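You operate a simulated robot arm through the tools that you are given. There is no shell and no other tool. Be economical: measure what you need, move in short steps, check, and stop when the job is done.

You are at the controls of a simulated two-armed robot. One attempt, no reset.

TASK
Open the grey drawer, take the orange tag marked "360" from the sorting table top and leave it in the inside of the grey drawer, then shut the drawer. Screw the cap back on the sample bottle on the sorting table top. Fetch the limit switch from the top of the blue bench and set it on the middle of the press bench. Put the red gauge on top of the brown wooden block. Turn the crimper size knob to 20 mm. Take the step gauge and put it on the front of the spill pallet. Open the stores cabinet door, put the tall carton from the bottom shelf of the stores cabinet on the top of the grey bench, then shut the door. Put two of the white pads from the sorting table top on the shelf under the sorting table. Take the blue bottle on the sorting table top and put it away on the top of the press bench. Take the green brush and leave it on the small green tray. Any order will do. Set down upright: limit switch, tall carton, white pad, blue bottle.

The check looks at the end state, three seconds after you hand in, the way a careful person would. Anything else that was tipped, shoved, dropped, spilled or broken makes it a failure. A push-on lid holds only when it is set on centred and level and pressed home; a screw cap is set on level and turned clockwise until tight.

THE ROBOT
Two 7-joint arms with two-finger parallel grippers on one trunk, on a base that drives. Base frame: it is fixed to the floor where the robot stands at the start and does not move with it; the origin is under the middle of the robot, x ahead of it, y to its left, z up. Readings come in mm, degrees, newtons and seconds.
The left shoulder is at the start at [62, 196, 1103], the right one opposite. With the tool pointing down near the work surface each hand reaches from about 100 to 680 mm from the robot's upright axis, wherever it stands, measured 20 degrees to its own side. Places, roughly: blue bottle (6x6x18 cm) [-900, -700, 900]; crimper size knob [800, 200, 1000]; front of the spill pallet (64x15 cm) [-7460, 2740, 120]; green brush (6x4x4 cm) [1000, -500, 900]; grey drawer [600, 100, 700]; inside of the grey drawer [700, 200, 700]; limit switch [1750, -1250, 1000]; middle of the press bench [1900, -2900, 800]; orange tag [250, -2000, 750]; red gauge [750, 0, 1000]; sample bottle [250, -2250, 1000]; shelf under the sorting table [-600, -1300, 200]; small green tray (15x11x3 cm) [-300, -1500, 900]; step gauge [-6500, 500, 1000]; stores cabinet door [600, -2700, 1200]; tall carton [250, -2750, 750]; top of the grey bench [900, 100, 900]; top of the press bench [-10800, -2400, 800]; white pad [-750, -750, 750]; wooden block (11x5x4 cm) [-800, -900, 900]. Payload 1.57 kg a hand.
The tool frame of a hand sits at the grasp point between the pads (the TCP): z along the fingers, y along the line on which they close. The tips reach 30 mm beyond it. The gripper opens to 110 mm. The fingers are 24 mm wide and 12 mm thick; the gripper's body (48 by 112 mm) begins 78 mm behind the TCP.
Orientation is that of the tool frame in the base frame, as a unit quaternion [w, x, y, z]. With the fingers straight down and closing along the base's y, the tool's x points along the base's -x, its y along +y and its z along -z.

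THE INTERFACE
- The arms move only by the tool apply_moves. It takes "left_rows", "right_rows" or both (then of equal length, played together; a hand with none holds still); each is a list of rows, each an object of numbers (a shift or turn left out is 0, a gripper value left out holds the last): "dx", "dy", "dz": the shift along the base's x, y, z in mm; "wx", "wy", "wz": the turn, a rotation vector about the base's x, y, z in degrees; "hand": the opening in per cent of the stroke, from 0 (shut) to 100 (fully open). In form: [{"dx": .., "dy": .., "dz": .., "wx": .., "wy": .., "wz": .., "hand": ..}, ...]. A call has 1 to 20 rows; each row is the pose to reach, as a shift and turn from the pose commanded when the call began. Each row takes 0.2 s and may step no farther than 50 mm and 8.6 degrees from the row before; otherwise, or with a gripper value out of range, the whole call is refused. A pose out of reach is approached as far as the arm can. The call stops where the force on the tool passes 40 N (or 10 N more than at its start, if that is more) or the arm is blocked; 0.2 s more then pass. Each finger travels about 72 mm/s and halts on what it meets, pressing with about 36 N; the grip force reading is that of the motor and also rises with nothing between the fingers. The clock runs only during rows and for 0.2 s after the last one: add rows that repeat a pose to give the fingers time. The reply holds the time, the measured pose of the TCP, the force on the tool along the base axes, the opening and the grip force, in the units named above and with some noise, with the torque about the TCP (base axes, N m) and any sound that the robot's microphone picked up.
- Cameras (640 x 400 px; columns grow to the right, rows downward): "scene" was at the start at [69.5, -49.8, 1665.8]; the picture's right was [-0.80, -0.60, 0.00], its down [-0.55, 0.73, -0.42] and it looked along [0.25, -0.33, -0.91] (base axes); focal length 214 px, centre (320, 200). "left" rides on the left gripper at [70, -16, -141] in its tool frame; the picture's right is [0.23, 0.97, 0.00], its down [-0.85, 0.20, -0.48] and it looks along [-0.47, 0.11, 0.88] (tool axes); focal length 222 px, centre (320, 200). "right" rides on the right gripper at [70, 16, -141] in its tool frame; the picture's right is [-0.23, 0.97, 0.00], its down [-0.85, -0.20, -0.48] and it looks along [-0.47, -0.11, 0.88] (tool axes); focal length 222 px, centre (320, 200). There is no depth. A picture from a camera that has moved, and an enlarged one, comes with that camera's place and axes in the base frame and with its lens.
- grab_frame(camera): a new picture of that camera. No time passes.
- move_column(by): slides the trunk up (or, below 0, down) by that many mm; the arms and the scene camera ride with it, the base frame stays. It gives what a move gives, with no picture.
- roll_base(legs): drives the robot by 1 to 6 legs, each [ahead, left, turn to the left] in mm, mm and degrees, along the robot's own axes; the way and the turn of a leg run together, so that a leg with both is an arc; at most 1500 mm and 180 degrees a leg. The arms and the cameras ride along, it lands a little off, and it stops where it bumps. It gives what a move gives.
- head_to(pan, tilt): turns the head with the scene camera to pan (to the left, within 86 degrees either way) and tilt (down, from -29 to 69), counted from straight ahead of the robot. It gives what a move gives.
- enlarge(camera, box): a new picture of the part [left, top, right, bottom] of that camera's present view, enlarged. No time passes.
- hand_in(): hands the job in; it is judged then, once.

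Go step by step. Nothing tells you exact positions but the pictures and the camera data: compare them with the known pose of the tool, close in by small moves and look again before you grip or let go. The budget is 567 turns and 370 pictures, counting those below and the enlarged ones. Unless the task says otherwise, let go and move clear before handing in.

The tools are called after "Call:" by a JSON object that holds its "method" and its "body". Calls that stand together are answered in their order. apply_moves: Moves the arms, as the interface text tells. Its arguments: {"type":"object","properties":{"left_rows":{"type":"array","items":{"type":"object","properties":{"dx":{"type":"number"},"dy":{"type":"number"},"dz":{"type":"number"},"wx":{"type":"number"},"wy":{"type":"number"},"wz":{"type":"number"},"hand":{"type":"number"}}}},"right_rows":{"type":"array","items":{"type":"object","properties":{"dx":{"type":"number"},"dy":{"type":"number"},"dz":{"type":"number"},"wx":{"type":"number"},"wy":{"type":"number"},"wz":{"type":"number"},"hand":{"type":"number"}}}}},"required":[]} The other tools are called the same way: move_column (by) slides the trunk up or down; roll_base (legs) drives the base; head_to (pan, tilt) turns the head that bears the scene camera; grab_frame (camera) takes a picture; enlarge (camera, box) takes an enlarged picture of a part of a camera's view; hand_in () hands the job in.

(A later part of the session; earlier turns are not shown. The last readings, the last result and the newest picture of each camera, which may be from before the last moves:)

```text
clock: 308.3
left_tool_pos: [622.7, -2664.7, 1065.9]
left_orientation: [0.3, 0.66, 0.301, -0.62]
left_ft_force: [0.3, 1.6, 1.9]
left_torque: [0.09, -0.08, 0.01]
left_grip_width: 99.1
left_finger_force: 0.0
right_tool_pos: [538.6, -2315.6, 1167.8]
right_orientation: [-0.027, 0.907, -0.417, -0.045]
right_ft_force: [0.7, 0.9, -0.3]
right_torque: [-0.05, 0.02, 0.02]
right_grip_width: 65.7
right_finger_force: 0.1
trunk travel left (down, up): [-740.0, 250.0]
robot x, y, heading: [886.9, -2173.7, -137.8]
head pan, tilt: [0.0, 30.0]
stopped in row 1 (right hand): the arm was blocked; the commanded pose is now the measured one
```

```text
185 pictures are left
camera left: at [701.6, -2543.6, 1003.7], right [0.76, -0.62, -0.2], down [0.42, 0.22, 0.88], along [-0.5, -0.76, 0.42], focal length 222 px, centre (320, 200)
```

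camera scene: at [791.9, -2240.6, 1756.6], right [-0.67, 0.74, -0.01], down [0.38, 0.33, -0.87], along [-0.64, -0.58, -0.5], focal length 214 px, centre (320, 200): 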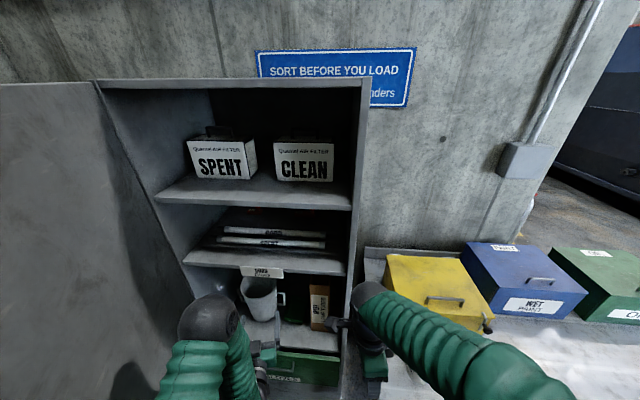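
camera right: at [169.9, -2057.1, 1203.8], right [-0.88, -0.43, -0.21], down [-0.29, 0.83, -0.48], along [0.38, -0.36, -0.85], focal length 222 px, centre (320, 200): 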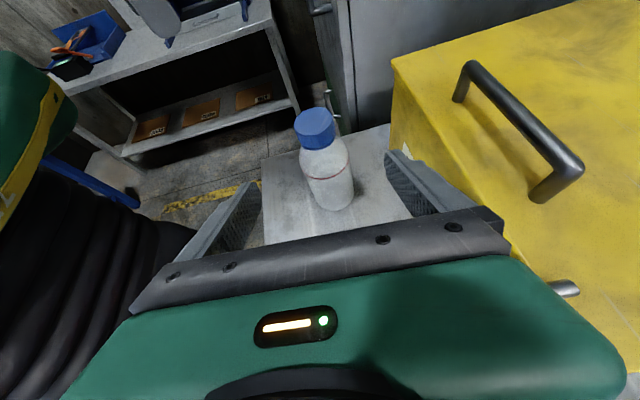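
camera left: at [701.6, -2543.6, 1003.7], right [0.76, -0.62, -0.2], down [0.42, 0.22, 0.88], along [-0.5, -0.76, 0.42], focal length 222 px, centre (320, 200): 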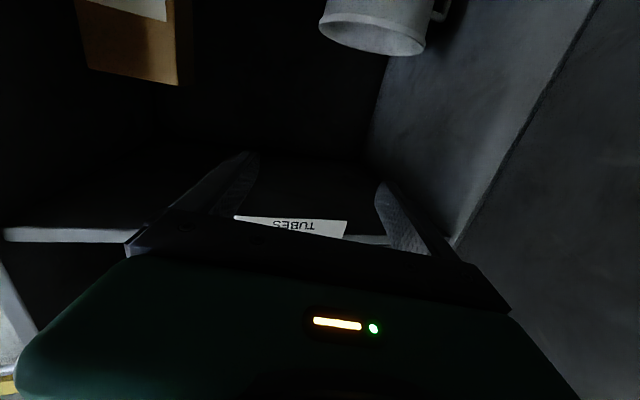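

The base and right hand were blocked; I'll pull the right hand back and to the right, then recheck.

Call:
{"method": "apply_moves", "body": {"right_rows": [{"dx": 12, "dy": 40}, {"dx": 24, "dy": 80}, {"dx": 36, "dy": 120}, {"dx": 45, "dy": 165}]}}

Call:
{"method": "apply_moves", "body": {"left_rows": [{}, {}, {}]}}

Call:
{"method": "grab_frame", "body": {"camera": "scene"}}

```text
clock: 309.5
left_tool_pos: [610.7, -2636.7, 1076.5]
left_orientation: [0.269, 0.657, 0.287, -0.643]
left_ft_force: [-0.4, 1.1, 0.3]
left_torque: [0.06, 0.0, 0.0]
left_grip_width: 99.0
left_finger_force: 0.1
right_tool_pos: [537.1, -2168.5, 1143.5]
right_orientation: [-0.019, 0.907, -0.418, -0.044]
right_ft_force: [0.4, 0.8, 0.1]
right_torque: [-0.03, 0.0, -0.02]
right_grip_width: 66.0
right_finger_force: 0.0
right hand out of reach, approached as far as the arm can: row 2, 3, 4
trunk travel left (down, up): [-740.0, 250.0]
robot x, y, heading: [886.4, -2182.7, -137.9]
head pan, tilt: [0.0, 30.0]
stopped in row 4 (right hand): the arm was blocked; the commanded pose is now the measured one
```

```text
clock: 310.3
left_tool_pos: [607.8, -2644.5, 1071.2]
left_orientation: [0.265, 0.659, 0.288, -0.642]
left_ft_force: [0.4, -0.2, 0.2]
left_torque: [0.0, -0.02, -0.01]
left_grip_width: 99.1
left_finger_force: 0.0
right_tool_pos: [534.7, -2175.4, 1142.9]
right_orientation: [-0.023, 0.907, -0.418, -0.043]
right_ft_force: [0.4, 0.1, -0.2]
right_torque: [0.02, 0.01, -0.02]
right_grip_width: 66.0
right_finger_force: 0.0
trunk travel left (down, up): [-740.0, 250.0]
robot x, y, heading: [889.2, -2181.6, -138.0]
head pan, tilt: [0.0, 30.0]
```

```text
184 pictures are left
camera scene: at [801.0, -2271.3, 1754.7], right [-0.67, 0.74, 0.01], down [0.37, 0.34, -0.86], along [-0.65, -0.58, -0.5], focal length 214 px, centre (320, 200)
```

scene: 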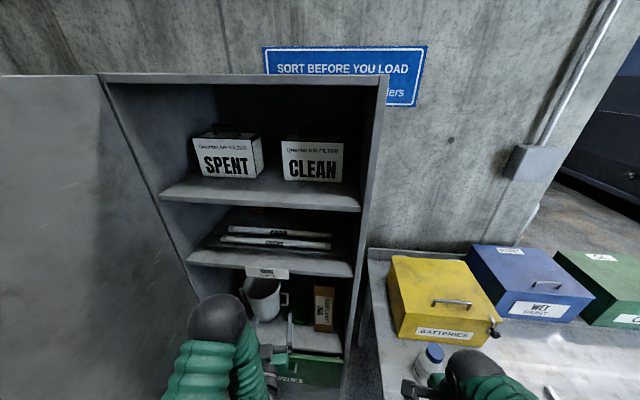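

Call:
{"method": "apply_moves", "body": {"left_rows": [{"dx": -27, "dy": 32, "dz": -10}, {"dx": -53, "dy": 63, "dz": -30}, {"dx": -80, "dy": 95, "dz": -60}, {"dx": -106, "dy": 126, "dz": -85}, {"dx": -106, "dy": 126, "dz": -115}]}}

Call:
{"method": "grab_frame", "body": {"camera": "left"}}

Call:
{"method": "enlarge", "body": {"camera": "scene", "box": [200, 250, 400, 400]}}

```text
refused: row 3 steps farther than a row can; nothing moved
```

```text
183 pictures are left
camera left: at [693.5, -2527.8, 1008.3], right [0.7, -0.67, -0.25], down [0.47, 0.17, 0.87], along [-0.53, -0.73, 0.43], focal length 222 px, centre (320, 200)
```

left: 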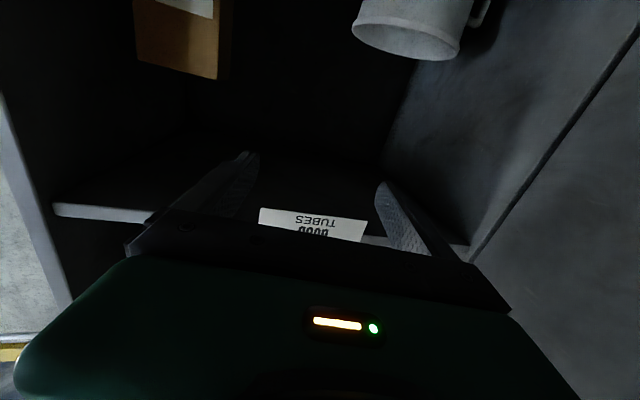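

```text
2.67 times, centred on (300, 325) of scene
camera zoom: at [801.0, -2271.3, 1754.7], right [-0.67, 0.74, 0.01], down [0.37, 0.34, -0.86], along [-0.65, -0.58, -0.5], focal length 572 px, centre (373, -133)
```

zoom: 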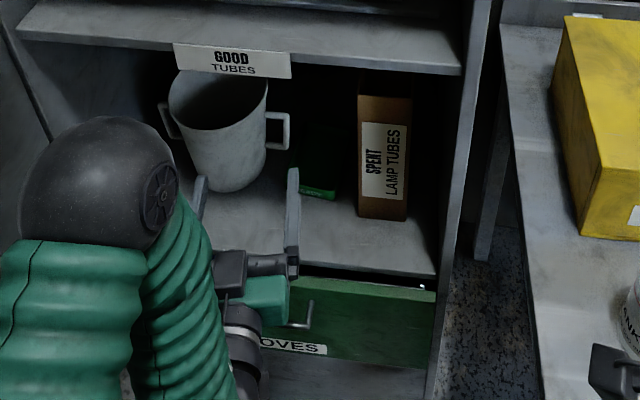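

Call:
{"method": "apply_moves", "body": {"left_rows": [{"dx": -21, "dy": 25, "dz": -15}, {"dx": -42, "dy": 50, "dz": -35}, {"dx": -63, "dy": 75, "dz": -58}, {"dx": -84, "dy": 100, "dz": -82}, {"dx": -106, "dy": 126, "dz": -105}, {"dx": -106, "dy": 126, "dz": -120}]}}

Call:
{"method": "grab_frame", "body": {"camera": "left"}}

Call:
{"method": "enlarge", "body": {"camera": "scene", "box": [200, 250, 400, 400]}}

```text
clock: 311.7
left_tool_pos: [498.7, -2514.7, 952.0]
left_orientation: [0.269, 0.659, 0.289, -0.64]
left_ft_force: [0.0, -0.7, -0.1]
left_torque: [0.0, 0.0, -0.04]
left_grip_width: 98.7
left_finger_force: 0.1
right_tool_pos: [532.2, -2172.3, 1141.5]
right_orientation: [-0.022, 0.907, -0.418, -0.042]
right_ft_force: [0.4, 0.4, 1.2]
right_torque: [0.01, 0.01, 0.03]
right_grip_width: 66.0
right_finger_force: 0.0
trunk travel left (down, up): [-740.0, 250.0]
robot x, y, heading: [887.2, -2180.0, -138.3]
head pan, tilt: [0.0, 30.0]
```

```text
181 pictures are left
camera left: at [584.1, -2399.8, 888.0], right [0.71, -0.66, -0.24], down [0.46, 0.18, 0.87], along [-0.53, -0.73, 0.43], focal length 222 px, centre (320, 200)
```

left: 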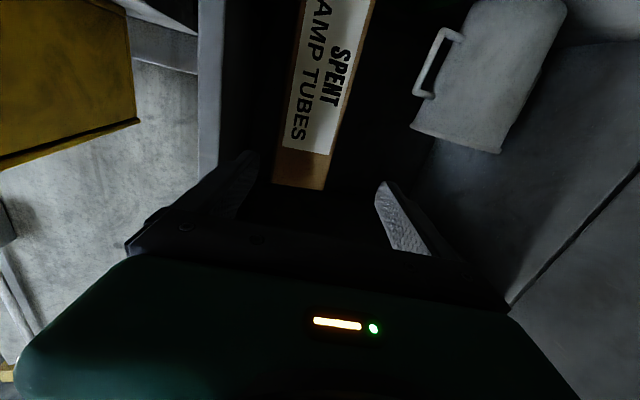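

```text
2.67 times, centred on (300, 325) of scene
camera zoom: at [793.9, -2262.6, 1754.8], right [-0.67, 0.74, 0.0], down [0.37, 0.33, -0.87], along [-0.64, -0.58, -0.5], focal length 572 px, centre (373, -133)
```

zoom: 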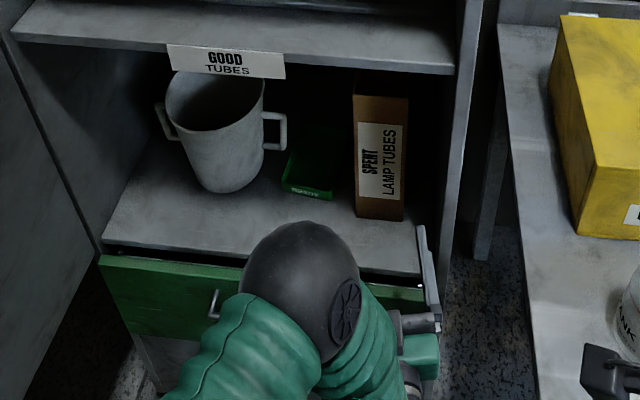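

The carton is centred between the fingers (79 mm wide vs 99 opening), its top near z = 1000. Advancing.

Call:
{"method": "apply_moves", "body": {"left_rows": [{"dx": -25, "dy": -26}, {"dx": -50, "dy": -52}, {"dx": -75, "dy": -78}, {"dx": -95, "dy": -98}]}}

Call:
{"method": "grab_frame", "body": {"camera": "left"}}

```text
clock: 312.7
left_tool_pos: [405.1, -2610.9, 953.1]
left_orientation: [0.267, 0.66, 0.287, -0.641]
left_ft_force: [-0.2, 0.1, 0.5]
left_torque: [-0.02, 0.0, 0.02]
left_grip_width: 98.8
left_finger_force: 0.1
right_tool_pos: [532.1, -2173.0, 1141.9]
right_orientation: [-0.023, 0.907, -0.418, -0.042]
right_ft_force: [-1.0, 0.5, 0.2]
right_torque: [0.03, 0.0, -0.01]
right_grip_width: 66.0
right_finger_force: 0.0
trunk travel left (down, up): [-740.0, 250.0]
robot x, y, heading: [882.9, -2180.6, -138.1]
head pan, tilt: [0.0, 30.0]
```

```text
179 pictures are left
camera left: at [491.1, -2495.9, 889.2], right [0.71, -0.66, -0.24], down [0.46, 0.18, 0.87], along [-0.53, -0.73, 0.43], focal length 222 px, centre (320, 200)
```

left: 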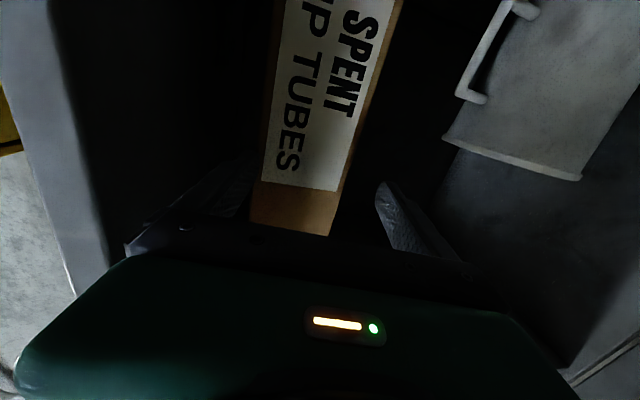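

Call:
{"method": "apply_moves", "body": {"left_rows": [{"dx": -10, "dy": 9}, {"dx": -30, "dy": -14}, {"dx": -50, "dy": -33}, {"dx": -56, "dy": -40}]}}

Call:
{"method": "grab_frame", "body": {"camera": "left"}}

```text
clock: 313.7
left_tool_pos: [347.9, -2652.8, 952.7]
left_orientation: [0.269, 0.659, 0.288, -0.641]
left_ft_force: [0.9, 1.4, -0.1]
left_torque: [-0.03, 0.01, 0.01]
left_grip_width: 99.1
left_finger_force: 0.6
right_tool_pos: [531.7, -2170.7, 1143.1]
right_orientation: [-0.022, 0.907, -0.418, -0.042]
right_ft_force: [0.9, 0.2, -1.0]
right_torque: [0.02, -0.02, -0.01]
right_grip_width: 66.0
right_finger_force: 0.1
trunk travel left (down, up): [-740.0, 250.0]
robot x, y, heading: [883.1, -2177.5, -138.2]
head pan, tilt: [0.0, 30.0]
```

```text
178 pictures are left
camera left: at [434.0, -2536.7, 888.3], right [0.71, -0.66, -0.24], down [0.46, 0.18, 0.87], along [-0.53, -0.73, 0.43], focal length 222 px, centre (320, 200)
```

left: 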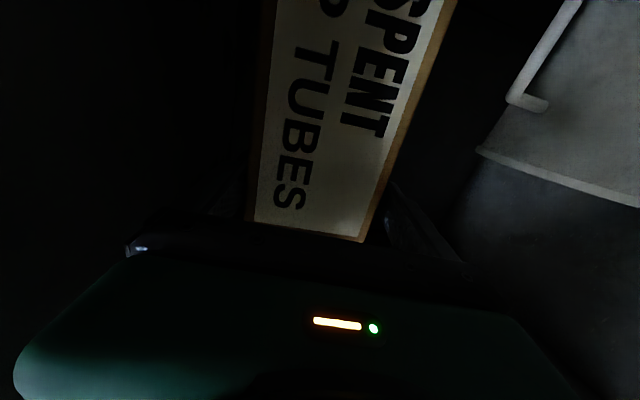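

Call:
{"method": "apply_moves", "body": {"left_rows": [{"hand": 75}, {"hand": 60}, {"hand": 50}, {"hand": 50}]}}

Call:
{"method": "apply_moves", "body": {"left_rows": [{"dz": 6}, {"dz": 15}, {"dz": 25}]}}

Call:
{"method": "grab_frame", "body": {"camera": "left"}}

```text
clock: 314.7
left_tool_pos: [347.7, -2652.8, 950.4]
left_orientation: [0.269, 0.659, 0.287, -0.641]
left_ft_force: [-1.0, -0.6, 2.0]
left_torque: [-0.02, 0.19, -0.02]
left_grip_width: 84.6
left_finger_force: 36.3
right_tool_pos: [532.8, -2171.2, 1141.8]
right_orientation: [-0.021, 0.907, -0.418, -0.041]
right_ft_force: [-0.6, 0.4, -0.7]
right_torque: [0.04, 0.03, 0.0]
right_grip_width: 65.9
right_finger_force: 0.1
trunk travel left (down, up): [-740.0, 250.0]
robot x, y, heading: [884.9, -2180.6, -138.2]
head pan, tilt: [0.0, 30.0]
```

```text
clock: 315.5
left_tool_pos: [346.4, -2652.5, 976.3]
left_orientation: [0.269, 0.66, 0.287, -0.64]
left_ft_force: [0.0, 0.2, -1.4]
left_torque: [-0.02, -0.02, 0.02]
left_grip_width: 84.7
left_finger_force: 35.9
right_tool_pos: [531.4, -2171.1, 1141.0]
right_orientation: [-0.021, 0.908, -0.417, -0.041]
right_ft_force: [-0.3, 0.6, -0.1]
right_torque: [-0.01, -0.01, -0.04]
right_grip_width: 66.1
right_finger_force: 0.0
trunk travel left (down, up): [-740.0, 250.0]
robot x, y, heading: [881.4, -2178.0, -138.2]
head pan, tilt: [0.0, 30.0]
```

```text
177 pictures are left
camera left: at [433.4, -2537.2, 913.7], right [0.71, -0.66, -0.24], down [0.46, 0.18, 0.87], along [-0.53, -0.73, 0.43], focal length 222 px, centre (320, 200)
```

left: 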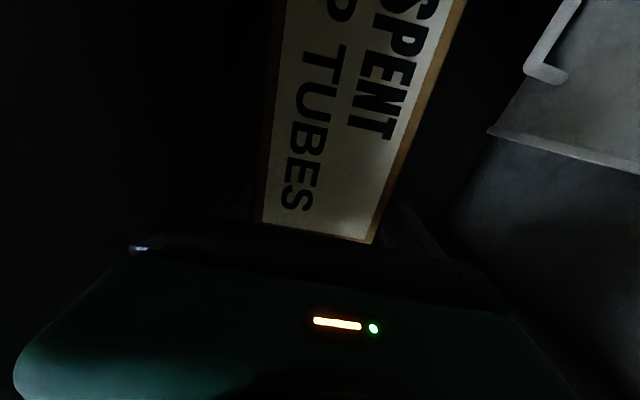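

Carton lifted. Withdrawing it straight out of the cabinet.

Call:
{"method": "apply_moves", "body": {"left_rows": [{"dx": 28, "dy": 29, "dz": 5}, {"dx": 56, "dy": 58, "dz": 10}, {"dx": 85, "dy": 88, "dz": 10}, {"dx": 113, "dy": 117, "dz": 10}, {"dx": 142, "dy": 147, "dz": 10}, {"dx": 160, "dy": 166, "dz": 10}]}}

Call:
{"method": "roll_base", "body": {"legs": [[-250, 0, 0]]}}

Call:
{"method": "apply_moves", "body": {"left_rows": [{}, {}, {}]}}

Call:
{"method": "grab_frame", "body": {"camera": "scene"}}

```text
clock: 316.9
left_tool_pos: [506.4, -2486.4, 994.2]
left_orientation: [0.27, 0.656, 0.289, -0.642]
left_ft_force: [-0.4, 0.7, -1.2]
left_torque: [0.0, -0.02, -0.04]
left_grip_width: 84.8
left_finger_force: 36.1
right_tool_pos: [531.3, -2170.3, 1144.7]
right_orientation: [-0.021, 0.907, -0.418, -0.04]
right_ft_force: [-0.3, 0.5, 0.2]
right_torque: [0.02, 0.02, -0.01]
right_grip_width: 66.0
right_finger_force: 0.0
trunk travel left (down, up): [-740.0, 250.0]
robot x, y, heading: [886.4, -2178.2, -138.0]
head pan, tilt: [0.0, 30.0]
```

```text
clock: 318.8
left_tool_pos: [703.8, -2314.4, 985.8]
left_orientation: [0.272, 0.659, 0.29, -0.639]
left_ft_force: [0.0, 0.6, -0.6]
left_torque: [0.02, -0.05, -0.02]
left_grip_width: 84.8
left_finger_force: 35.6
right_tool_pos: [725.1, -1997.2, 1141.0]
right_orientation: [-0.022, 0.908, -0.417, -0.041]
right_ft_force: [-0.1, -0.3, 0.0]
right_torque: [-0.02, -0.01, 0.01]
right_grip_width: 65.8
right_finger_force: 0.0
trunk travel left (down, up): [-740.0, 250.0]
robot x, y, heading: [1080.4, -2003.4, -137.8]
head pan, tilt: [0.0, 30.0]
```

```text
clock: 319.6
left_tool_pos: [707.3, -2314.3, 987.0]
left_orientation: [0.274, 0.658, 0.292, -0.638]
left_ft_force: [-0.7, 0.4, -1.7]
left_torque: [0.02, -0.04, 0.01]
left_grip_width: 84.6
left_finger_force: 36.6
right_tool_pos: [726.4, -1996.0, 1141.6]
right_orientation: [-0.02, 0.908, -0.417, -0.042]
right_ft_force: [-0.5, -0.1, 0.9]
right_torque: [-0.02, 0.01, 0.02]
right_grip_width: 66.0
right_finger_force: 0.2
trunk travel left (down, up): [-740.0, 250.0]
robot x, y, heading: [1080.8, -2003.3, -138.2]
head pan, tilt: [0.0, 30.0]
```

```text
176 pictures are left
camera scene: at [988.3, -2085.3, 1754.4], right [-0.67, 0.74, 0.0], down [0.37, 0.33, -0.87], along [-0.64, -0.58, -0.5], focal length 214 px, centre (320, 200)
```

scene: 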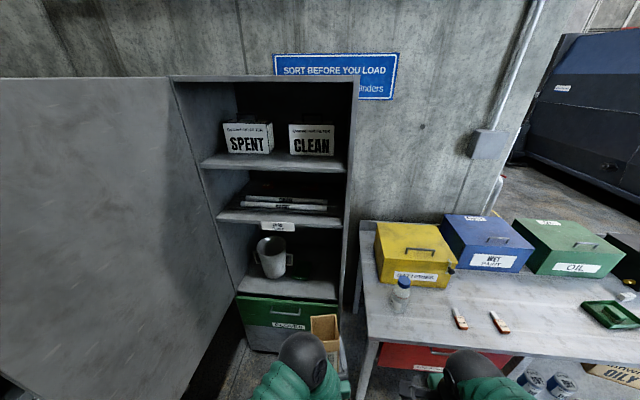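

The carton is out. I'll look left to see where the open door stands.

Call:
{"method": "head_to", "body": {"pan": 35, "tilt": 35}}

Call:
{"method": "grab_frame", "body": {"camera": "scene"}}

```text
clock: 320.6
left_tool_pos: [705.7, -2314.8, 987.4]
left_orientation: [0.274, 0.657, 0.292, -0.638]
left_ft_force: [0.8, -0.3, -0.5]
left_torque: [0.05, -0.03, -0.02]
left_grip_width: 84.6
left_finger_force: 36.0
right_tool_pos: [727.2, -1997.3, 1141.5]
right_orientation: [-0.021, 0.908, -0.417, -0.042]
right_ft_force: [0.6, 0.3, -0.7]
right_torque: [0.0, 0.01, 0.02]
right_grip_width: 66.0
right_finger_force: 0.1
trunk travel left (down, up): [-740.0, 250.0]
robot x, y, heading: [1080.4, -2005.0, -138.0]
head pan, tilt: [35.0, 35.0]
```

```text
175 pictures are left
camera scene: at [1034.8, -2111.7, 1747.0], right [-0.97, 0.23, 0.0], down [0.13, 0.56, -0.82], along [-0.18, -0.8, -0.57], focal length 214 px, centre (320, 200)
```

scene: 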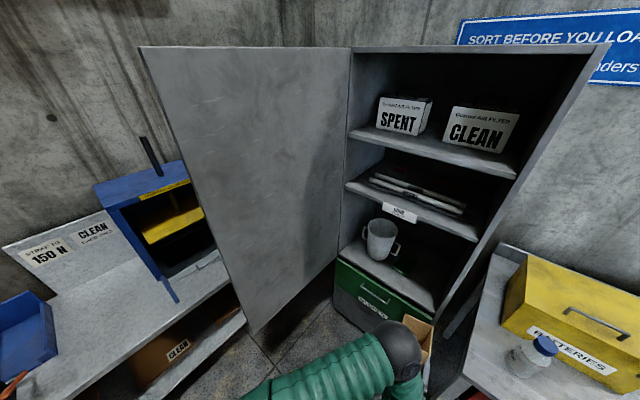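

The door stands open about 100°. I'll come back to shut it; first I'll raise the carton high, shift it left, and pick up tag 360 with the right hand on the way.

Call:
{"method": "apply_moves", "body": {"left_rows": [{"dx": 14, "dy": -16, "dz": 35}, {"dx": 28, "dy": -32, "dz": 70}, {"dx": 42, "dy": -48, "dz": 105}, {"dx": 56, "dy": -64, "dz": 140}, {"dx": 70, "dy": -80, "dz": 175}, {"dx": 84, "dy": -96, "dz": 210}, {"dx": 98, "dy": -112, "dz": 245}, {"dx": 100, "dy": -112, "dz": 265}]}}

Call:
{"method": "head_to", "body": {"pan": 0, "tilt": 50}}

Call:
{"method": "roll_base", "body": {"legs": [[0, -200, -6.5], [270, -100, 0]]}}

Call:
{"method": "apply_moves", "body": {"right_rows": [{}, {}, {}]}}

Call:
{"method": "grab_frame", "body": {"camera": "scene"}}

```text
clock: 322.4
left_tool_pos: [765.2, -2436.1, 1258.7]
left_orientation: [0.273, 0.658, 0.291, -0.639]
left_ft_force: [0.0, 0.1, -0.7]
left_torque: [0.01, -0.05, 0.02]
left_grip_width: 84.6
left_finger_force: 36.5
left hand out of reach, approached as far as the arm can: row 5, 6, 7, 8
right_tool_pos: [727.9, -1996.3, 1141.9]
right_orientation: [-0.02, 0.907, -0.418, -0.043]
right_ft_force: [-0.4, 0.9, -0.2]
right_torque: [0.01, 0.01, 0.01]
right_grip_width: 66.3
right_finger_force: 0.0
trunk travel left (down, up): [-740.0, 250.0]
robot x, y, heading: [1080.7, -2005.7, -137.8]
head pan, tilt: [35.0, 35.0]
```

```text
clock: 323.4
left_tool_pos: [764.5, -2437.8, 1258.6]
left_orientation: [0.272, 0.658, 0.291, -0.639]
left_ft_force: [0.0, 0.1, -0.5]
left_torque: [0.01, -0.01, 0.01]
left_grip_width: 84.9
left_finger_force: 36.0
right_tool_pos: [727.6, -1997.2, 1142.0]
right_orientation: [-0.021, 0.908, -0.417, -0.042]
right_ft_force: [-0.2, 0.0, 0.1]
right_torque: [0.0, -0.03, 0.01]
right_grip_width: 65.7
right_finger_force: 0.0
trunk travel left (down, up): [-740.0, 250.0]
robot x, y, heading: [1081.0, -2004.3, -138.0]
head pan, tilt: [0.0, 50.0]
```

```text
clock: 326.6
left_tool_pos: [317.2, -2335.3, 1257.0]
left_orientation: [0.235, 0.672, 0.257, -0.654]
left_ft_force: [0.8, -0.6, -0.8]
left_torque: [0.01, -0.01, 0.0]
left_grip_width: 84.8
left_finger_force: 36.0
right_tool_pos: [327.0, -1894.7, 1144.4]
right_orientation: [-0.024, 0.883, -0.466, -0.044]
right_ft_force: [0.2, 0.1, 0.4]
right_torque: [0.03, 0.04, -0.02]
right_grip_width: 66.0
right_finger_force: 0.1
trunk travel left (down, up): [-740.0, 250.0]
robot x, y, heading: [670.1, -1934.4, -144.2]
head pan, tilt: [0.0, 50.0]
```

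```text
clock: 327.4
left_tool_pos: [312.3, -2333.8, 1257.8]
left_orientation: [0.237, 0.672, 0.257, -0.653]
left_ft_force: [0.2, 0.1, -0.7]
left_torque: [0.01, 0.01, -0.03]
left_grip_width: 84.7
left_finger_force: 35.4
right_tool_pos: [324.6, -1892.4, 1142.2]
right_orientation: [-0.024, 0.884, -0.465, -0.041]
right_ft_force: [0.9, 0.5, -0.6]
right_torque: [0.03, 0.02, 0.04]
right_grip_width: 66.0
right_finger_force: 0.0
trunk travel left (down, up): [-740.0, 250.0]
robot x, y, heading: [671.5, -1938.1, -144.1]
head pan, tilt: [0.0, 50.0]
```

```text
174 pictures are left
camera scene: at [585.8, -2003.2, 1725.2], right [-0.58, 0.81, 0.0], down [0.62, 0.45, -0.64], along [-0.52, -0.37, -0.77], focal length 214 px, centre (320, 200)
```

scene: 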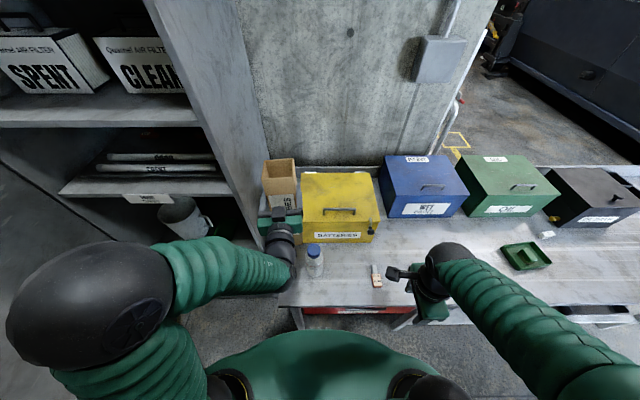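

Call:
{"method": "apply_moves", "body": {"right_rows": [{"wx": -4.6, "wy": -2.9}]}}

Call:
{"method": "apply_moves", "body": {"right_rows": [{"wz": 8.4, "dx": -11, "dy": -9}, {"wz": 16.8, "dx": -22, "dy": -18}, {"wz": 25.2, "dx": -34, "dy": -27}, {"wz": 33.6, "dx": -46, "dy": -36}, {"wz": 42, "dx": -58, "dy": -46}, {"wz": 50.4, "dx": -70, "dy": -56}, {"wz": 58.8, "dx": -82, "dy": -66}, {"wz": 67.2, "dx": -94, "dy": -76}, {"wz": 75.6, "dx": -106, "dy": -86, "dz": -20}, {"wz": 84, "dx": -118, "dy": -95, "dz": -50}, {"wz": 91, "dx": -127, "dy": -103, "dz": -85}, {"wz": 91, "dx": -127, "dy": -103, "dz": -125}]}}

Call:
{"method": "grab_frame", "body": {"camera": "right"}}

```text
clock: 327.8
left_tool_pos: [309.9, -2329.7, 1257.4]
left_orientation: [0.239, 0.672, 0.256, -0.652]
left_ft_force: [-0.1, -0.2, -1.4]
left_torque: [0.01, -0.01, 0.01]
left_grip_width: 84.6
left_finger_force: 36.9
right_tool_pos: [320.1, -1888.3, 1140.5]
right_orientation: [-0.001, 0.884, -0.467, 0.002]
right_ft_force: [-0.8, -0.4, -0.4]
right_torque: [0.01, -0.04, 0.0]
right_grip_width: 65.7
right_finger_force: 0.1
trunk travel left (down, up): [-740.0, 250.0]
robot x, y, heading: [673.8, -1937.5, -144.1]
head pan, tilt: [0.0, 50.0]
```

```text
clock: 330.4
left_tool_pos: [312.2, -2330.7, 1258.0]
left_orientation: [0.237, 0.673, 0.256, -0.652]
left_ft_force: [-0.1, 0.0, -0.9]
left_torque: [0.02, -0.02, 0.03]
left_grip_width: 84.7
left_finger_force: 35.8
right_tool_pos: [195.6, -1991.6, 1019.8]
right_orientation: [0.001, 0.952, 0.305, 0.001]
right_ft_force: [1.3, -0.5, 0.0]
right_torque: [-0.01, -0.02, -0.01]
right_grip_width: 66.1
right_finger_force: 0.1
trunk travel left (down, up): [-740.0, 250.0]
robot x, y, heading: [668.2, -1932.9, -144.3]
head pan, tilt: [0.0, 50.0]
```

```text
173 pictures are left
camera right: at [259.2, -1964.9, 1159.2], right [0.38, -0.92, 0.0], down [-0.81, -0.33, 0.48], along [-0.44, -0.18, -0.88], focal length 222 px, centre (320, 200)
```

right: 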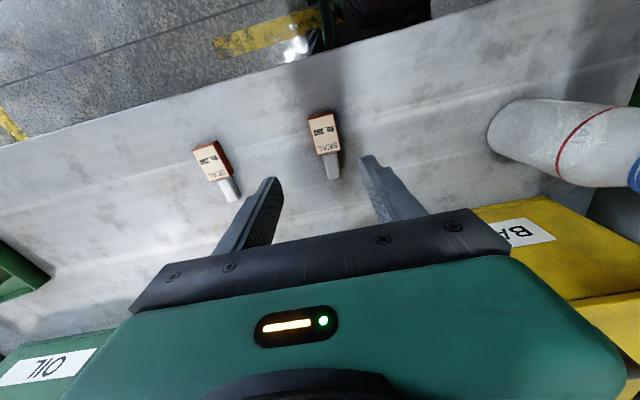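

Call:
{"method": "apply_moves", "body": {"right_rows": [{"wz": -4, "dx": 2, "dy": -4, "dz": -40}, {"wz": -4, "dx": 2, "dy": -4, "dz": -85}, {"wz": -4, "dx": 2, "dy": -4, "dz": -120}, {"wz": -4, "dx": 2, "dy": -4, "dz": -134}]}}

Call:
{"method": "apply_moves", "body": {"right_rows": [{"hand": 0}, {"hand": 0}, {"hand": 0}, {"hand": 0}]}}

Call:
{"method": "grab_frame", "body": {"camera": "right"}}

```text
clock: 331.4
left_tool_pos: [310.4, -2330.3, 1258.4]
left_orientation: [0.239, 0.671, 0.256, -0.653]
left_ft_force: [0.1, 0.2, -0.4]
left_torque: [0.0, -0.01, 0.01]
left_grip_width: 84.7
left_finger_force: 35.5
right_tool_pos: [196.5, -1998.1, 885.3]
right_orientation: [0.001, 0.963, 0.271, 0.001]
right_ft_force: [-0.1, 0.0, 0.1]
right_torque: [-0.02, 0.03, 0.0]
right_grip_width: 65.7
right_finger_force: 0.1
trunk travel left (down, up): [-740.0, 250.0]
robot x, y, heading: [669.9, -1938.8, -144.2]
head pan, tilt: [0.0, 50.0]
```

```text
clock: 332.4
left_tool_pos: [311.0, -2331.0, 1257.1]
left_orientation: [0.238, 0.672, 0.256, -0.653]
left_ft_force: [0.0, -0.1, -1.8]
left_torque: [0.03, 0.0, -0.01]
left_grip_width: 84.6
left_finger_force: 36.0
right_tool_pos: [196.5, -1996.8, 884.8]
right_orientation: [0.0, 0.963, 0.271, 0.001]
right_ft_force: [0.2, 0.4, 0.0]
right_torque: [0.0, 0.01, 0.04]
right_grip_width: 32.7
right_finger_force: 36.5
trunk travel left (down, up): [-740.0, 250.0]
robot x, y, heading: [670.0, -1934.8, -144.4]
head pan, tilt: [0.0, 50.0]
```

```text
172 pictures are left
camera right: at [263.2, -1974.9, 1026.7], right [0.31, -0.95, 0.0], down [-0.83, -0.28, 0.48], along [-0.45, -0.15, -0.88], focal length 222 px, centre (320, 200)
```

right: 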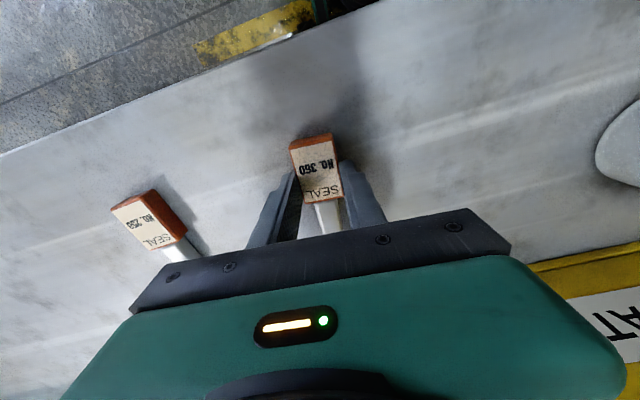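

Tag 360 gripped. Lifting and driving to the grey bench with tag and carton.

Call:
{"method": "apply_moves", "body": {"right_rows": [{"dz": 40}, {"dz": 85}, {"dz": 130}, {"dz": 175}, {"dz": 220}, {"dz": 265}]}}

Call:
{"method": "roll_base", "body": {"legs": [[-400, 0, 0], [0, 0, 180], [0, 850, 0], [0, 850, 0], [150, 0, 0]]}}

Call:
{"method": "head_to", "body": {"pan": 0, "tilt": 50}}

Call:
{"method": "grab_frame", "body": {"camera": "scene"}}

```text
clock: 333.8
left_tool_pos: [312.3, -2330.9, 1258.4]
left_orientation: [0.238, 0.672, 0.256, -0.653]
left_ft_force: [-0.1, 0.1, -1.3]
left_torque: [0.02, -0.04, -0.01]
left_grip_width: 84.7
left_finger_force: 35.6
right_tool_pos: [198.4, -1995.4, 1145.8]
right_orientation: [0.0, 0.963, 0.271, 0.0]
right_ft_force: [-0.1, -0.8, -0.1]
right_torque: [0.0, 0.02, 0.0]
right_grip_width: 33.0
right_finger_force: 35.7
trunk travel left (down, up): [-740.0, 250.0]
robot x, y, heading: [672.2, -1935.3, -144.2]
head pan, tilt: [0.0, 50.0]
```

```text
clock: 352.6
left_tool_pos: [584.8, 160.3, 1258.7]
left_orientation: [0.658, -0.24, 0.677, 0.224]
left_ft_force: [0.4, -0.6, -2.6]
left_torque: [-0.01, 0.03, 0.02]
left_grip_width: 84.5
left_finger_force: 36.1
right_tool_pos: [686.0, -177.6, 1145.5]
right_orientation: [0.0, -0.25, 0.968, 0.002]
right_ft_force: [-0.2, 0.6, 0.6]
right_torque: [0.02, 0.02, -0.02]
right_grip_width: 32.8
right_finger_force: 35.5
trunk travel left (down, up): [-740.0, 250.0]
robot x, y, heading: [208.6, -215.3, 33.4]
head pan, tilt: [0.0, 50.0]
```

```text
clock: 353.2
left_tool_pos: [584.7, 163.8, 1258.4]
left_orientation: [0.658, -0.241, 0.677, 0.224]
left_ft_force: [1.2, -0.1, -1.3]
left_torque: [0.01, 0.04, 0.0]
left_grip_width: 84.6
left_finger_force: 36.3
right_tool_pos: [683.7, -175.6, 1146.8]
right_orientation: [0.001, -0.25, 0.968, 0.001]
right_ft_force: [-0.3, 0.0, 0.3]
right_torque: [-0.03, 0.04, 0.04]
right_grip_width: 32.9
right_finger_force: 35.9
trunk travel left (down, up): [-740.0, 250.0]
robot x, y, heading: [211.0, -214.2, 33.3]
head pan, tilt: [0.0, 50.0]
```

```text
171 pictures are left
camera scene: at [299.1, -157.2, 1725.4], right [0.55, -0.84, 0.0], down [-0.64, -0.42, -0.64], along [0.54, 0.35, -0.77], focal length 214 px, centre (320, 200)
```

scene: 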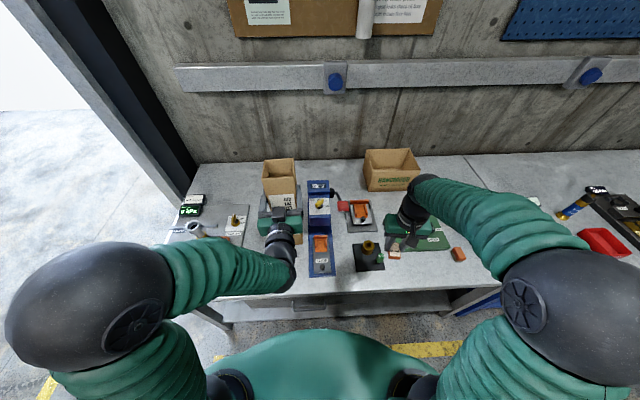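

I'll shift the carton 60 mm left into the clear space and lower it onto the bench.

Call:
{"method": "apply_moves", "body": {"left_rows": [{"dx": -16, "dy": 25}, {"dx": -33, "dy": 50, "dz": -15}, {"dx": -33, "dy": 50, "dz": -60}, {"dx": -33, "dy": 50, "dz": -105}, {"dx": -33, "dy": 50, "dz": -150}, {"dx": -33, "dy": 50, "dz": -185}]}}

Call:
{"method": "grab_frame", "body": {"camera": "scene"}}

Call:
{"method": "grab_frame", "body": {"camera": "left"}}

```text
clock: 354.6
left_tool_pos: [560.0, 193.3, 1088.8]
left_orientation: [0.66, -0.243, 0.672, 0.232]
left_ft_force: [-10.7, -2.4, 32.3]
left_torque: [0.7, 0.62, 0.43]
left_grip_width: 84.9
left_finger_force: 36.7
left hand out of reach, approached as far as the arm can: row 1, 2, 3, 4, 5, 6
right_tool_pos: [678.1, -179.2, 1149.4]
right_orientation: [0.003, -0.251, 0.968, 0.001]
right_ft_force: [-0.4, -0.1, -0.4]
right_torque: [0.01, -0.01, -0.03]
right_grip_width: 33.2
right_finger_force: 36.2
trunk travel left (down, up): [-740.0, 250.0]
robot x, y, heading: [210.7, -217.5, 33.3]
head pan, tilt: [0.0, 50.0]
```

```text
170 pictures are left
camera scene: at [288.5, -163.4, 1726.9], right [0.55, -0.84, 0.0], down [-0.64, -0.42, -0.65], along [0.54, 0.36, -0.76], focal length 214 px, centre (320, 200)
```

scene: 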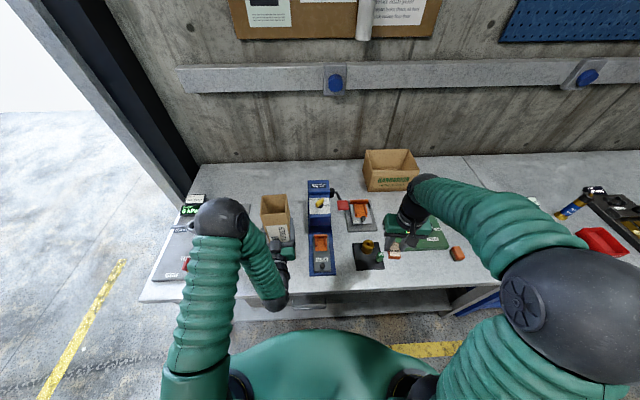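

```text
169 pictures are left
camera left: at [457.2, 89.5, 1022.6], right [-0.62, 0.75, -0.24], down [-0.49, -0.13, 0.86], along [0.62, 0.65, 0.45], focal length 222 px, centre (320, 200)
```

left: 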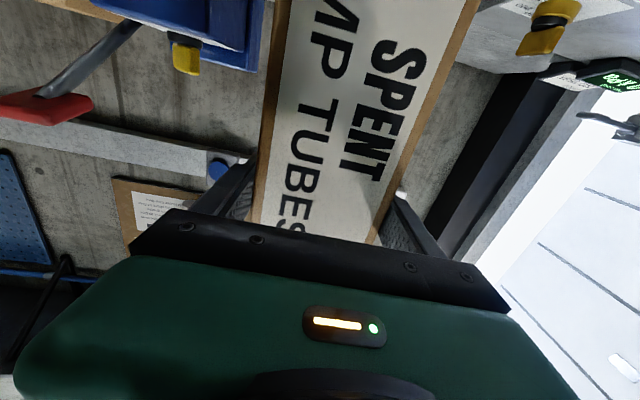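

Call:
{"method": "enlarge", "body": {"camera": "scene", "box": [220, 180, 348, 310]}}

```text
3.08 times, centred on (284, 245) of scene
camera zoom: at [288.5, -163.4, 1726.9], right [0.55, -0.84, 0.0], down [-0.64, -0.42, -0.65], along [0.54, 0.36, -0.76], focal length 660 px, centre (431, 62)
```

zoom: 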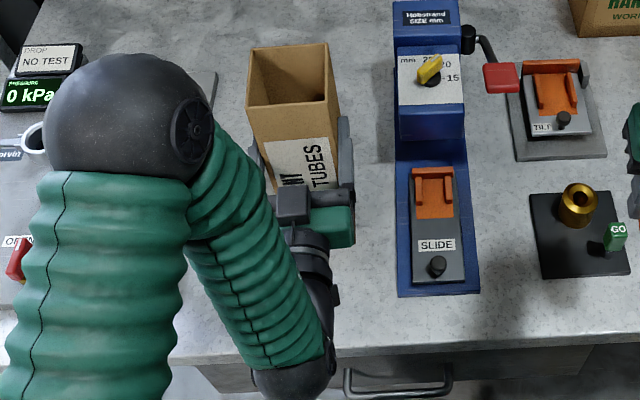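

The wrist is touching the bench edge. I'll raise, back the base off 115 mm so the carton stands nearer the front edge, and lower again.

Call:
{"method": "apply_moves", "body": {"left_rows": [{"dz": 15}, {"dz": 40}]}}

Call:
{"method": "roll_base", "body": {"legs": [[-115, 0, 2.5]]}}

Call:
{"method": "apply_moves", "body": {"left_rows": [{}, {}, {"dz": -20}, {"dz": -40}, {"dz": -55}]}}

Call:
{"method": "enlarge", "body": {"camera": "scene", "box": [200, 160, 360, 300]}}

```text
clock: 355.2
left_tool_pos: [561.2, 193.1, 1121.9]
left_orientation: [0.658, -0.24, 0.677, 0.223]
left_ft_force: [0.0, 0.1, -0.5]
left_torque: [-0.04, 0.01, 0.01]
left_grip_width: 84.9
left_finger_force: 36.1
right_tool_pos: [683.0, -177.3, 1145.6]
right_orientation: [0.0, -0.25, 0.968, 0.001]
right_ft_force: [0.2, -1.1, -0.7]
right_torque: [-0.02, 0.03, 0.01]
right_grip_width: 32.9
right_finger_force: 35.9
trunk travel left (down, up): [-740.0, 250.0]
robot x, y, heading: [210.1, -214.5, 33.0]
head pan, tilt: [0.0, 50.0]
```

```text
clock: 356.4
left_tool_pos: [456.8, 149.7, 1119.0]
left_orientation: [0.652, -0.256, 0.673, 0.238]
left_ft_force: [-0.2, 0.4, -1.2]
left_torque: [-0.04, 0.02, 0.01]
left_grip_width: 84.6
left_finger_force: 36.0
right_tool_pos: [595.2, -216.2, 1143.8]
right_orientation: [-0.002, -0.272, 0.962, 0.001]
right_ft_force: [1.0, 0.9, 0.5]
right_torque: [-0.02, -0.01, -0.01]
right_grip_width: 32.9
right_finger_force: 36.3
trunk travel left (down, up): [-740.0, 250.0]
robot x, y, heading: [122.1, -280.6, 36.1]
head pan, tilt: [0.0, 50.0]
```

```text
clock: 357.6
left_tool_pos: [451.9, 140.5, 1075.9]
left_orientation: [0.657, -0.256, 0.666, 0.243]
left_ft_force: [-0.6, 3.2, 31.9]
left_torque: [0.65, 0.69, 0.34]
left_grip_width: 84.2
left_finger_force: 35.9
left hand out of reach, approached as far as the arm can: row 4, 5
right_tool_pos: [584.3, -220.5, 1148.3]
right_orientation: [0.003, -0.271, 0.962, 0.002]
right_ft_force: [-0.1, -1.1, 0.5]
right_torque: [-0.01, -0.03, 0.02]
right_grip_width: 32.9
right_finger_force: 36.3
trunk travel left (down, up): [-740.0, 250.0]
robot x, y, heading: [115.2, -277.9, 35.9]
head pan, tilt: [0.0, 50.0]
```

```text
2.86 times, centred on (280, 230) of scene
camera zoom: at [200.0, -218.5, 1726.6], right [0.59, -0.81, 0.0], down [-0.62, -0.45, -0.65], along [0.52, 0.38, -0.76], focal length 613 px, centre (434, 114)
```

zoom: 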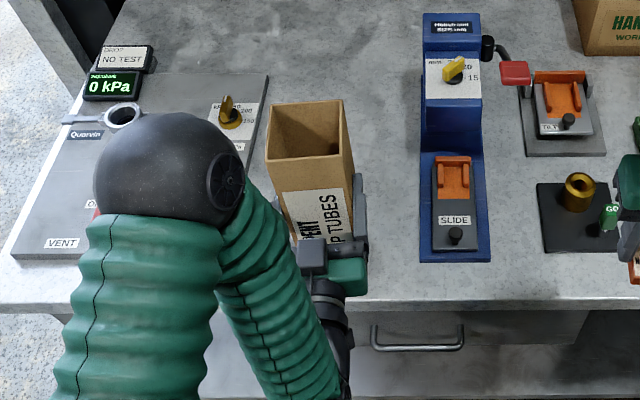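

Call:
{"method": "enlarge", "body": {"camera": "scene", "box": [250, 195, 330, 255]}}

Call:
{"method": "grab_frame", "body": {"camera": "right"}}

```text
6.67 times, centred on (290, 225) of scene
camera zoom: at [200.0, -218.5, 1726.6], right [0.59, -0.81, 0.0], down [-0.62, -0.45, -0.65], along [0.52, 0.38, -0.76], focal length 1430 px, centre (520, 33)
```

zoom: 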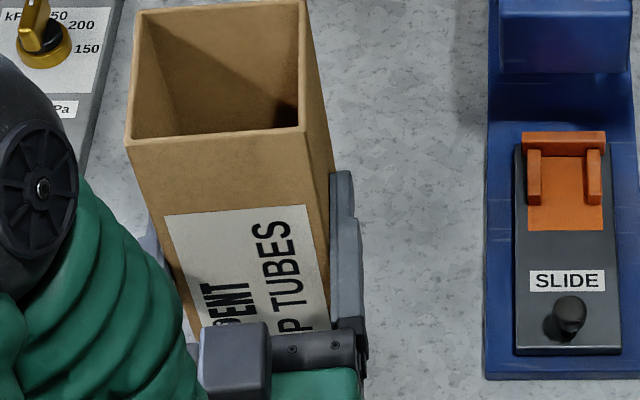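

```text
165 pictures are left
camera right: at [516.5, -243.4, 1289.0], right [-0.31, 0.95, 0.0], down [0.83, 0.27, 0.48], along [0.46, 0.15, -0.88], focal length 222 px, centre (320, 200)
```

right: 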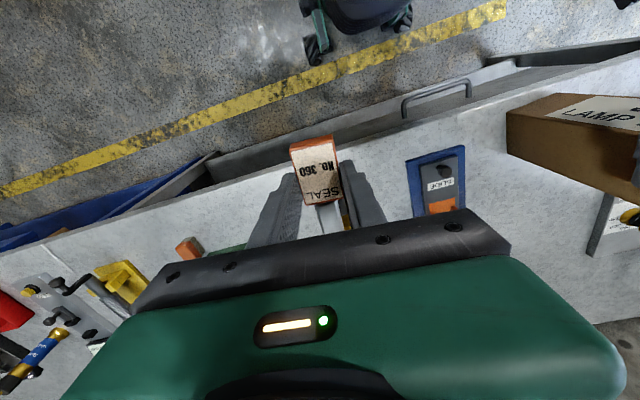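

The right camera's geometry puts the carton's base on the bench surface. Relax the push, open, and back out.

Call:
{"method": "apply_moves", "body": {"left_rows": [{"dz": 4}, {"dz": 8}, {"dz": 8, "hand": 80}, {"dz": 8, "hand": 90}, {"dz": 8, "hand": 92}]}}

Call:
{"method": "enlarge", "body": {"camera": "scene", "box": [200, 160, 360, 300]}}

```text
clock: 358.8
left_tool_pos: [455.4, 141.5, 1074.8]
left_orientation: [0.653, -0.256, 0.672, 0.239]
left_ft_force: [0.4, 0.4, -0.9]
left_torque: [0.02, 0.01, -0.02]
left_grip_width: 101.2
left_finger_force: 0.0
right_tool_pos: [590.7, -217.8, 1146.8]
right_orientation: [0.0, -0.272, 0.962, 0.001]
right_ft_force: [0.3, 0.5, -0.6]
right_torque: [-0.02, 0.01, -0.02]
right_grip_width: 32.8
right_finger_force: 35.9
trunk travel left (down, up): [-740.0, 250.0]
robot x, y, heading: [115.7, -278.9, 35.9]
head pan, tilt: [0.0, 50.0]
```

```text
2.86 times, centred on (280, 230) of scene
camera zoom: at [207.9, -213.7, 1725.1], right [0.58, -0.81, 0.0], down [-0.62, -0.45, -0.64], along [0.52, 0.38, -0.77], focal length 613 px, centre (434, 114)
```

zoom: 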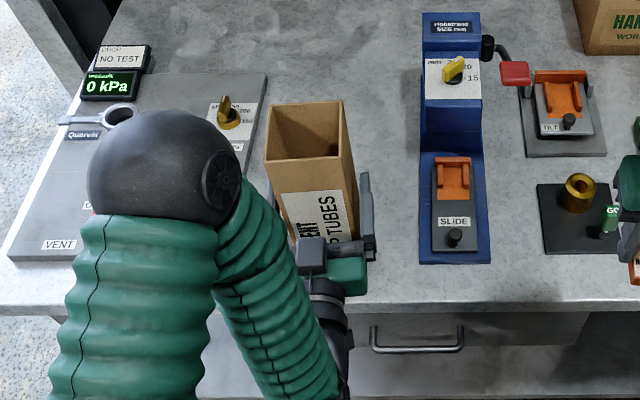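

Carton stands upright. Backing the base out.

Call:
{"method": "roll_base", "body": {"legs": [[-170, 0, 0]]}}

Call:
{"method": "apply_moves", "body": {"left_rows": [{}, {}]}}

Call:
{"method": "head_to", "body": {"pan": 0, "tilt": 45}}

Call:
{"method": "grab_frame", "body": {"camera": "scene"}}

```text
clock: 360.2
left_tool_pos: [319.4, 41.1, 1075.6]
left_orientation: [0.652, -0.255, 0.673, 0.238]
left_ft_force: [-0.6, 0.3, 0.7]
left_torque: [0.03, 0.01, -0.02]
left_grip_width: 101.0
left_finger_force: 0.1
right_tool_pos: [453.5, -318.8, 1144.2]
right_orientation: [-0.002, -0.27, 0.963, 0.0]
right_ft_force: [-0.4, 0.3, -1.0]
right_torque: [-0.04, 0.03, 0.01]
right_grip_width: 33.0
right_finger_force: 35.5
trunk travel left (down, up): [-740.0, 250.0]
robot x, y, heading: [-24.3, -380.0, 35.7]
head pan, tilt: [0.0, 50.0]
```

```text
clock: 360.9
left_tool_pos: [317.7, 40.4, 1075.8]
left_orientation: [0.653, -0.256, 0.672, 0.239]
left_ft_force: [0.0, 0.6, -0.5]
left_torque: [-0.02, 0.0, 0.01]
left_grip_width: 101.2
left_finger_force: 0.0
right_tool_pos: [451.1, -320.2, 1146.2]
right_orientation: [-0.001, -0.269, 0.963, 0.001]
right_ft_force: [-0.6, -1.0, -0.9]
right_torque: [0.02, 0.02, 0.02]
right_grip_width: 32.8
right_finger_force: 36.2
trunk travel left (down, up): [-740.0, 250.0]
robot x, y, heading: [-24.4, -380.2, 35.5]
head pan, tilt: [0.0, 50.0]
```

```text
clock: 361.5
left_tool_pos: [315.1, 39.3, 1076.6]
left_orientation: [0.653, -0.256, 0.671, 0.239]
left_ft_force: [0.0, -0.1, 0.3]
left_torque: [-0.03, -0.01, 0.01]
left_grip_width: 101.2
left_finger_force: 0.0
right_tool_pos: [448.9, -320.2, 1146.6]
right_orientation: [0.0, -0.269, 0.963, 0.001]
right_ft_force: [-0.5, -0.4, -0.1]
right_torque: [0.01, 0.01, -0.01]
right_grip_width: 32.7
right_finger_force: 36.6
trunk travel left (down, up): [-740.0, 250.0]
robot x, y, heading: [-25.6, -377.9, 35.8]
head pan, tilt: [0.0, 45.0]
```

```text
163 pictures are left
camera scene: at [72.5, -312.1, 1732.0], right [0.58, -0.81, 0.0], down [-0.58, -0.41, -0.7], along [0.57, 0.41, -0.71], focal length 214 px, centre (320, 200)
```

scene: 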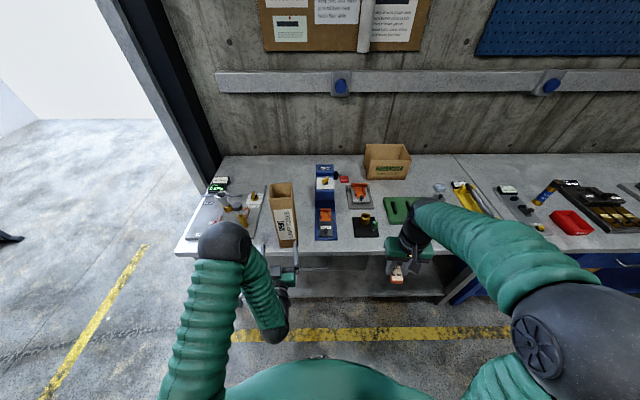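

The drawer handle bar is near (458, 3, 812). I'll roll the left hand by 90° (fingers closing vertically) and lower it to handle height.

Call:
{"method": "apply_moves", "body": {"left_rows": [{"wx": 6.5, "wy": 5, "hand": 70}, {"wx": 12.9, "wy": 10}, {"wx": 19.4, "wy": 15}, {"wx": 25.8, "wy": 20}, {"wx": 32.3, "wy": 25}, {"wx": 38.7, "wy": 30}, {"wx": 45.2, "wy": 35}, {"wx": 51.6, "wy": 40}, {"wx": 58, "wy": 45}, {"wx": 64.5, "wy": 50}, {"wx": 71, "wy": 55}]}}

Call:
{"method": "apply_moves", "body": {"left_rows": [{"dz": -40}, {"dz": -80}, {"dz": -120}, {"dz": -160}, {"dz": -200}, {"dz": -240}, {"dz": -264}]}}

Call:
{"method": "grab_frame", "body": {"camera": "left"}}

Call:
{"method": "grab_frame", "body": {"camera": "scene"}}

```text
clock: 363.9
left_tool_pos: [316.1, 39.4, 1076.7]
left_orientation: [0.313, 0.289, 0.624, 0.655]
left_ft_force: [0.2, -1.1, -0.7]
left_torque: [0.02, 0.01, 0.0]
left_grip_width: 76.8
left_finger_force: 0.0
right_tool_pos: [450.5, -322.4, 1147.2]
right_orientation: [0.0, -0.27, 0.963, 0.001]
right_ft_force: [-0.4, 0.3, -0.2]
right_torque: [-0.01, 0.02, 0.0]
right_grip_width: 32.6
right_finger_force: 36.1
trunk travel left (down, up): [-740.0, 250.0]
robot x, y, heading: [-23.7, -376.4, 35.6]
head pan, tilt: [0.0, 45.0]
```

```text
clock: 365.5
left_tool_pos: [282.7, 97.5, 822.5]
left_orientation: [0.271, 0.236, 0.641, 0.679]
left_ft_force: [-0.4, -0.1, -0.6]
left_torque: [-0.04, 0.0, 0.01]
left_grip_width: 77.1
left_finger_force: 0.0
right_tool_pos: [448.0, -322.3, 1143.5]
right_orientation: [0.002, -0.27, 0.963, 0.001]
right_ft_force: [0.7, -0.1, -0.4]
right_torque: [0.0, -0.05, 0.02]
right_grip_width: 32.9
right_finger_force: 36.1
trunk travel left (down, up): [-740.0, 250.0]
robot x, y, heading: [-20.7, -378.5, 35.6]
head pan, tilt: [0.0, 45.0]
stopped in row 7 (left hand): the arm was blocked; the commanded pose is now the measured one
```

```text
162 pictures are left
camera left: at [137.2, 39.8, 795.4], right [-0.23, 0.12, 0.96], down [0.3, -0.93, 0.19], along [0.92, 0.34, 0.18], focal length 222 px, centre (320, 200)
```

left: 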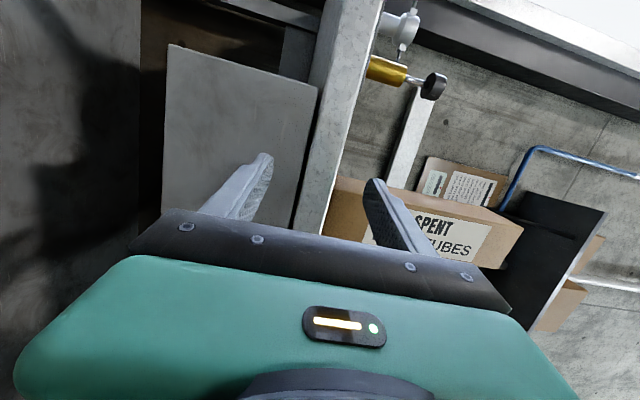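

```text
161 pictures are left
camera scene: at [71.7, -312.5, 1728.5], right [0.58, -0.81, 0.0], down [-0.58, -0.41, -0.71], along [0.57, 0.41, -0.71], focal length 214 px, centre (320, 200)
```

scene: 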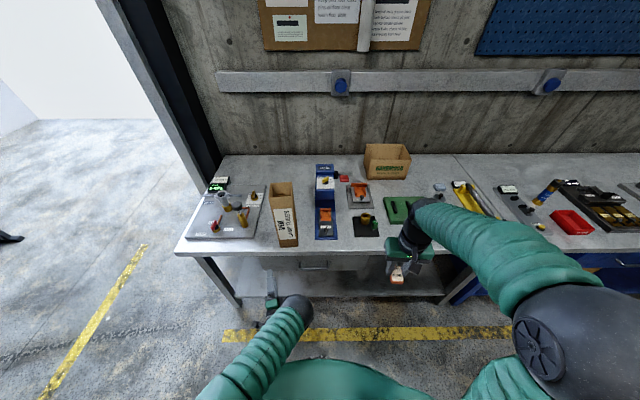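

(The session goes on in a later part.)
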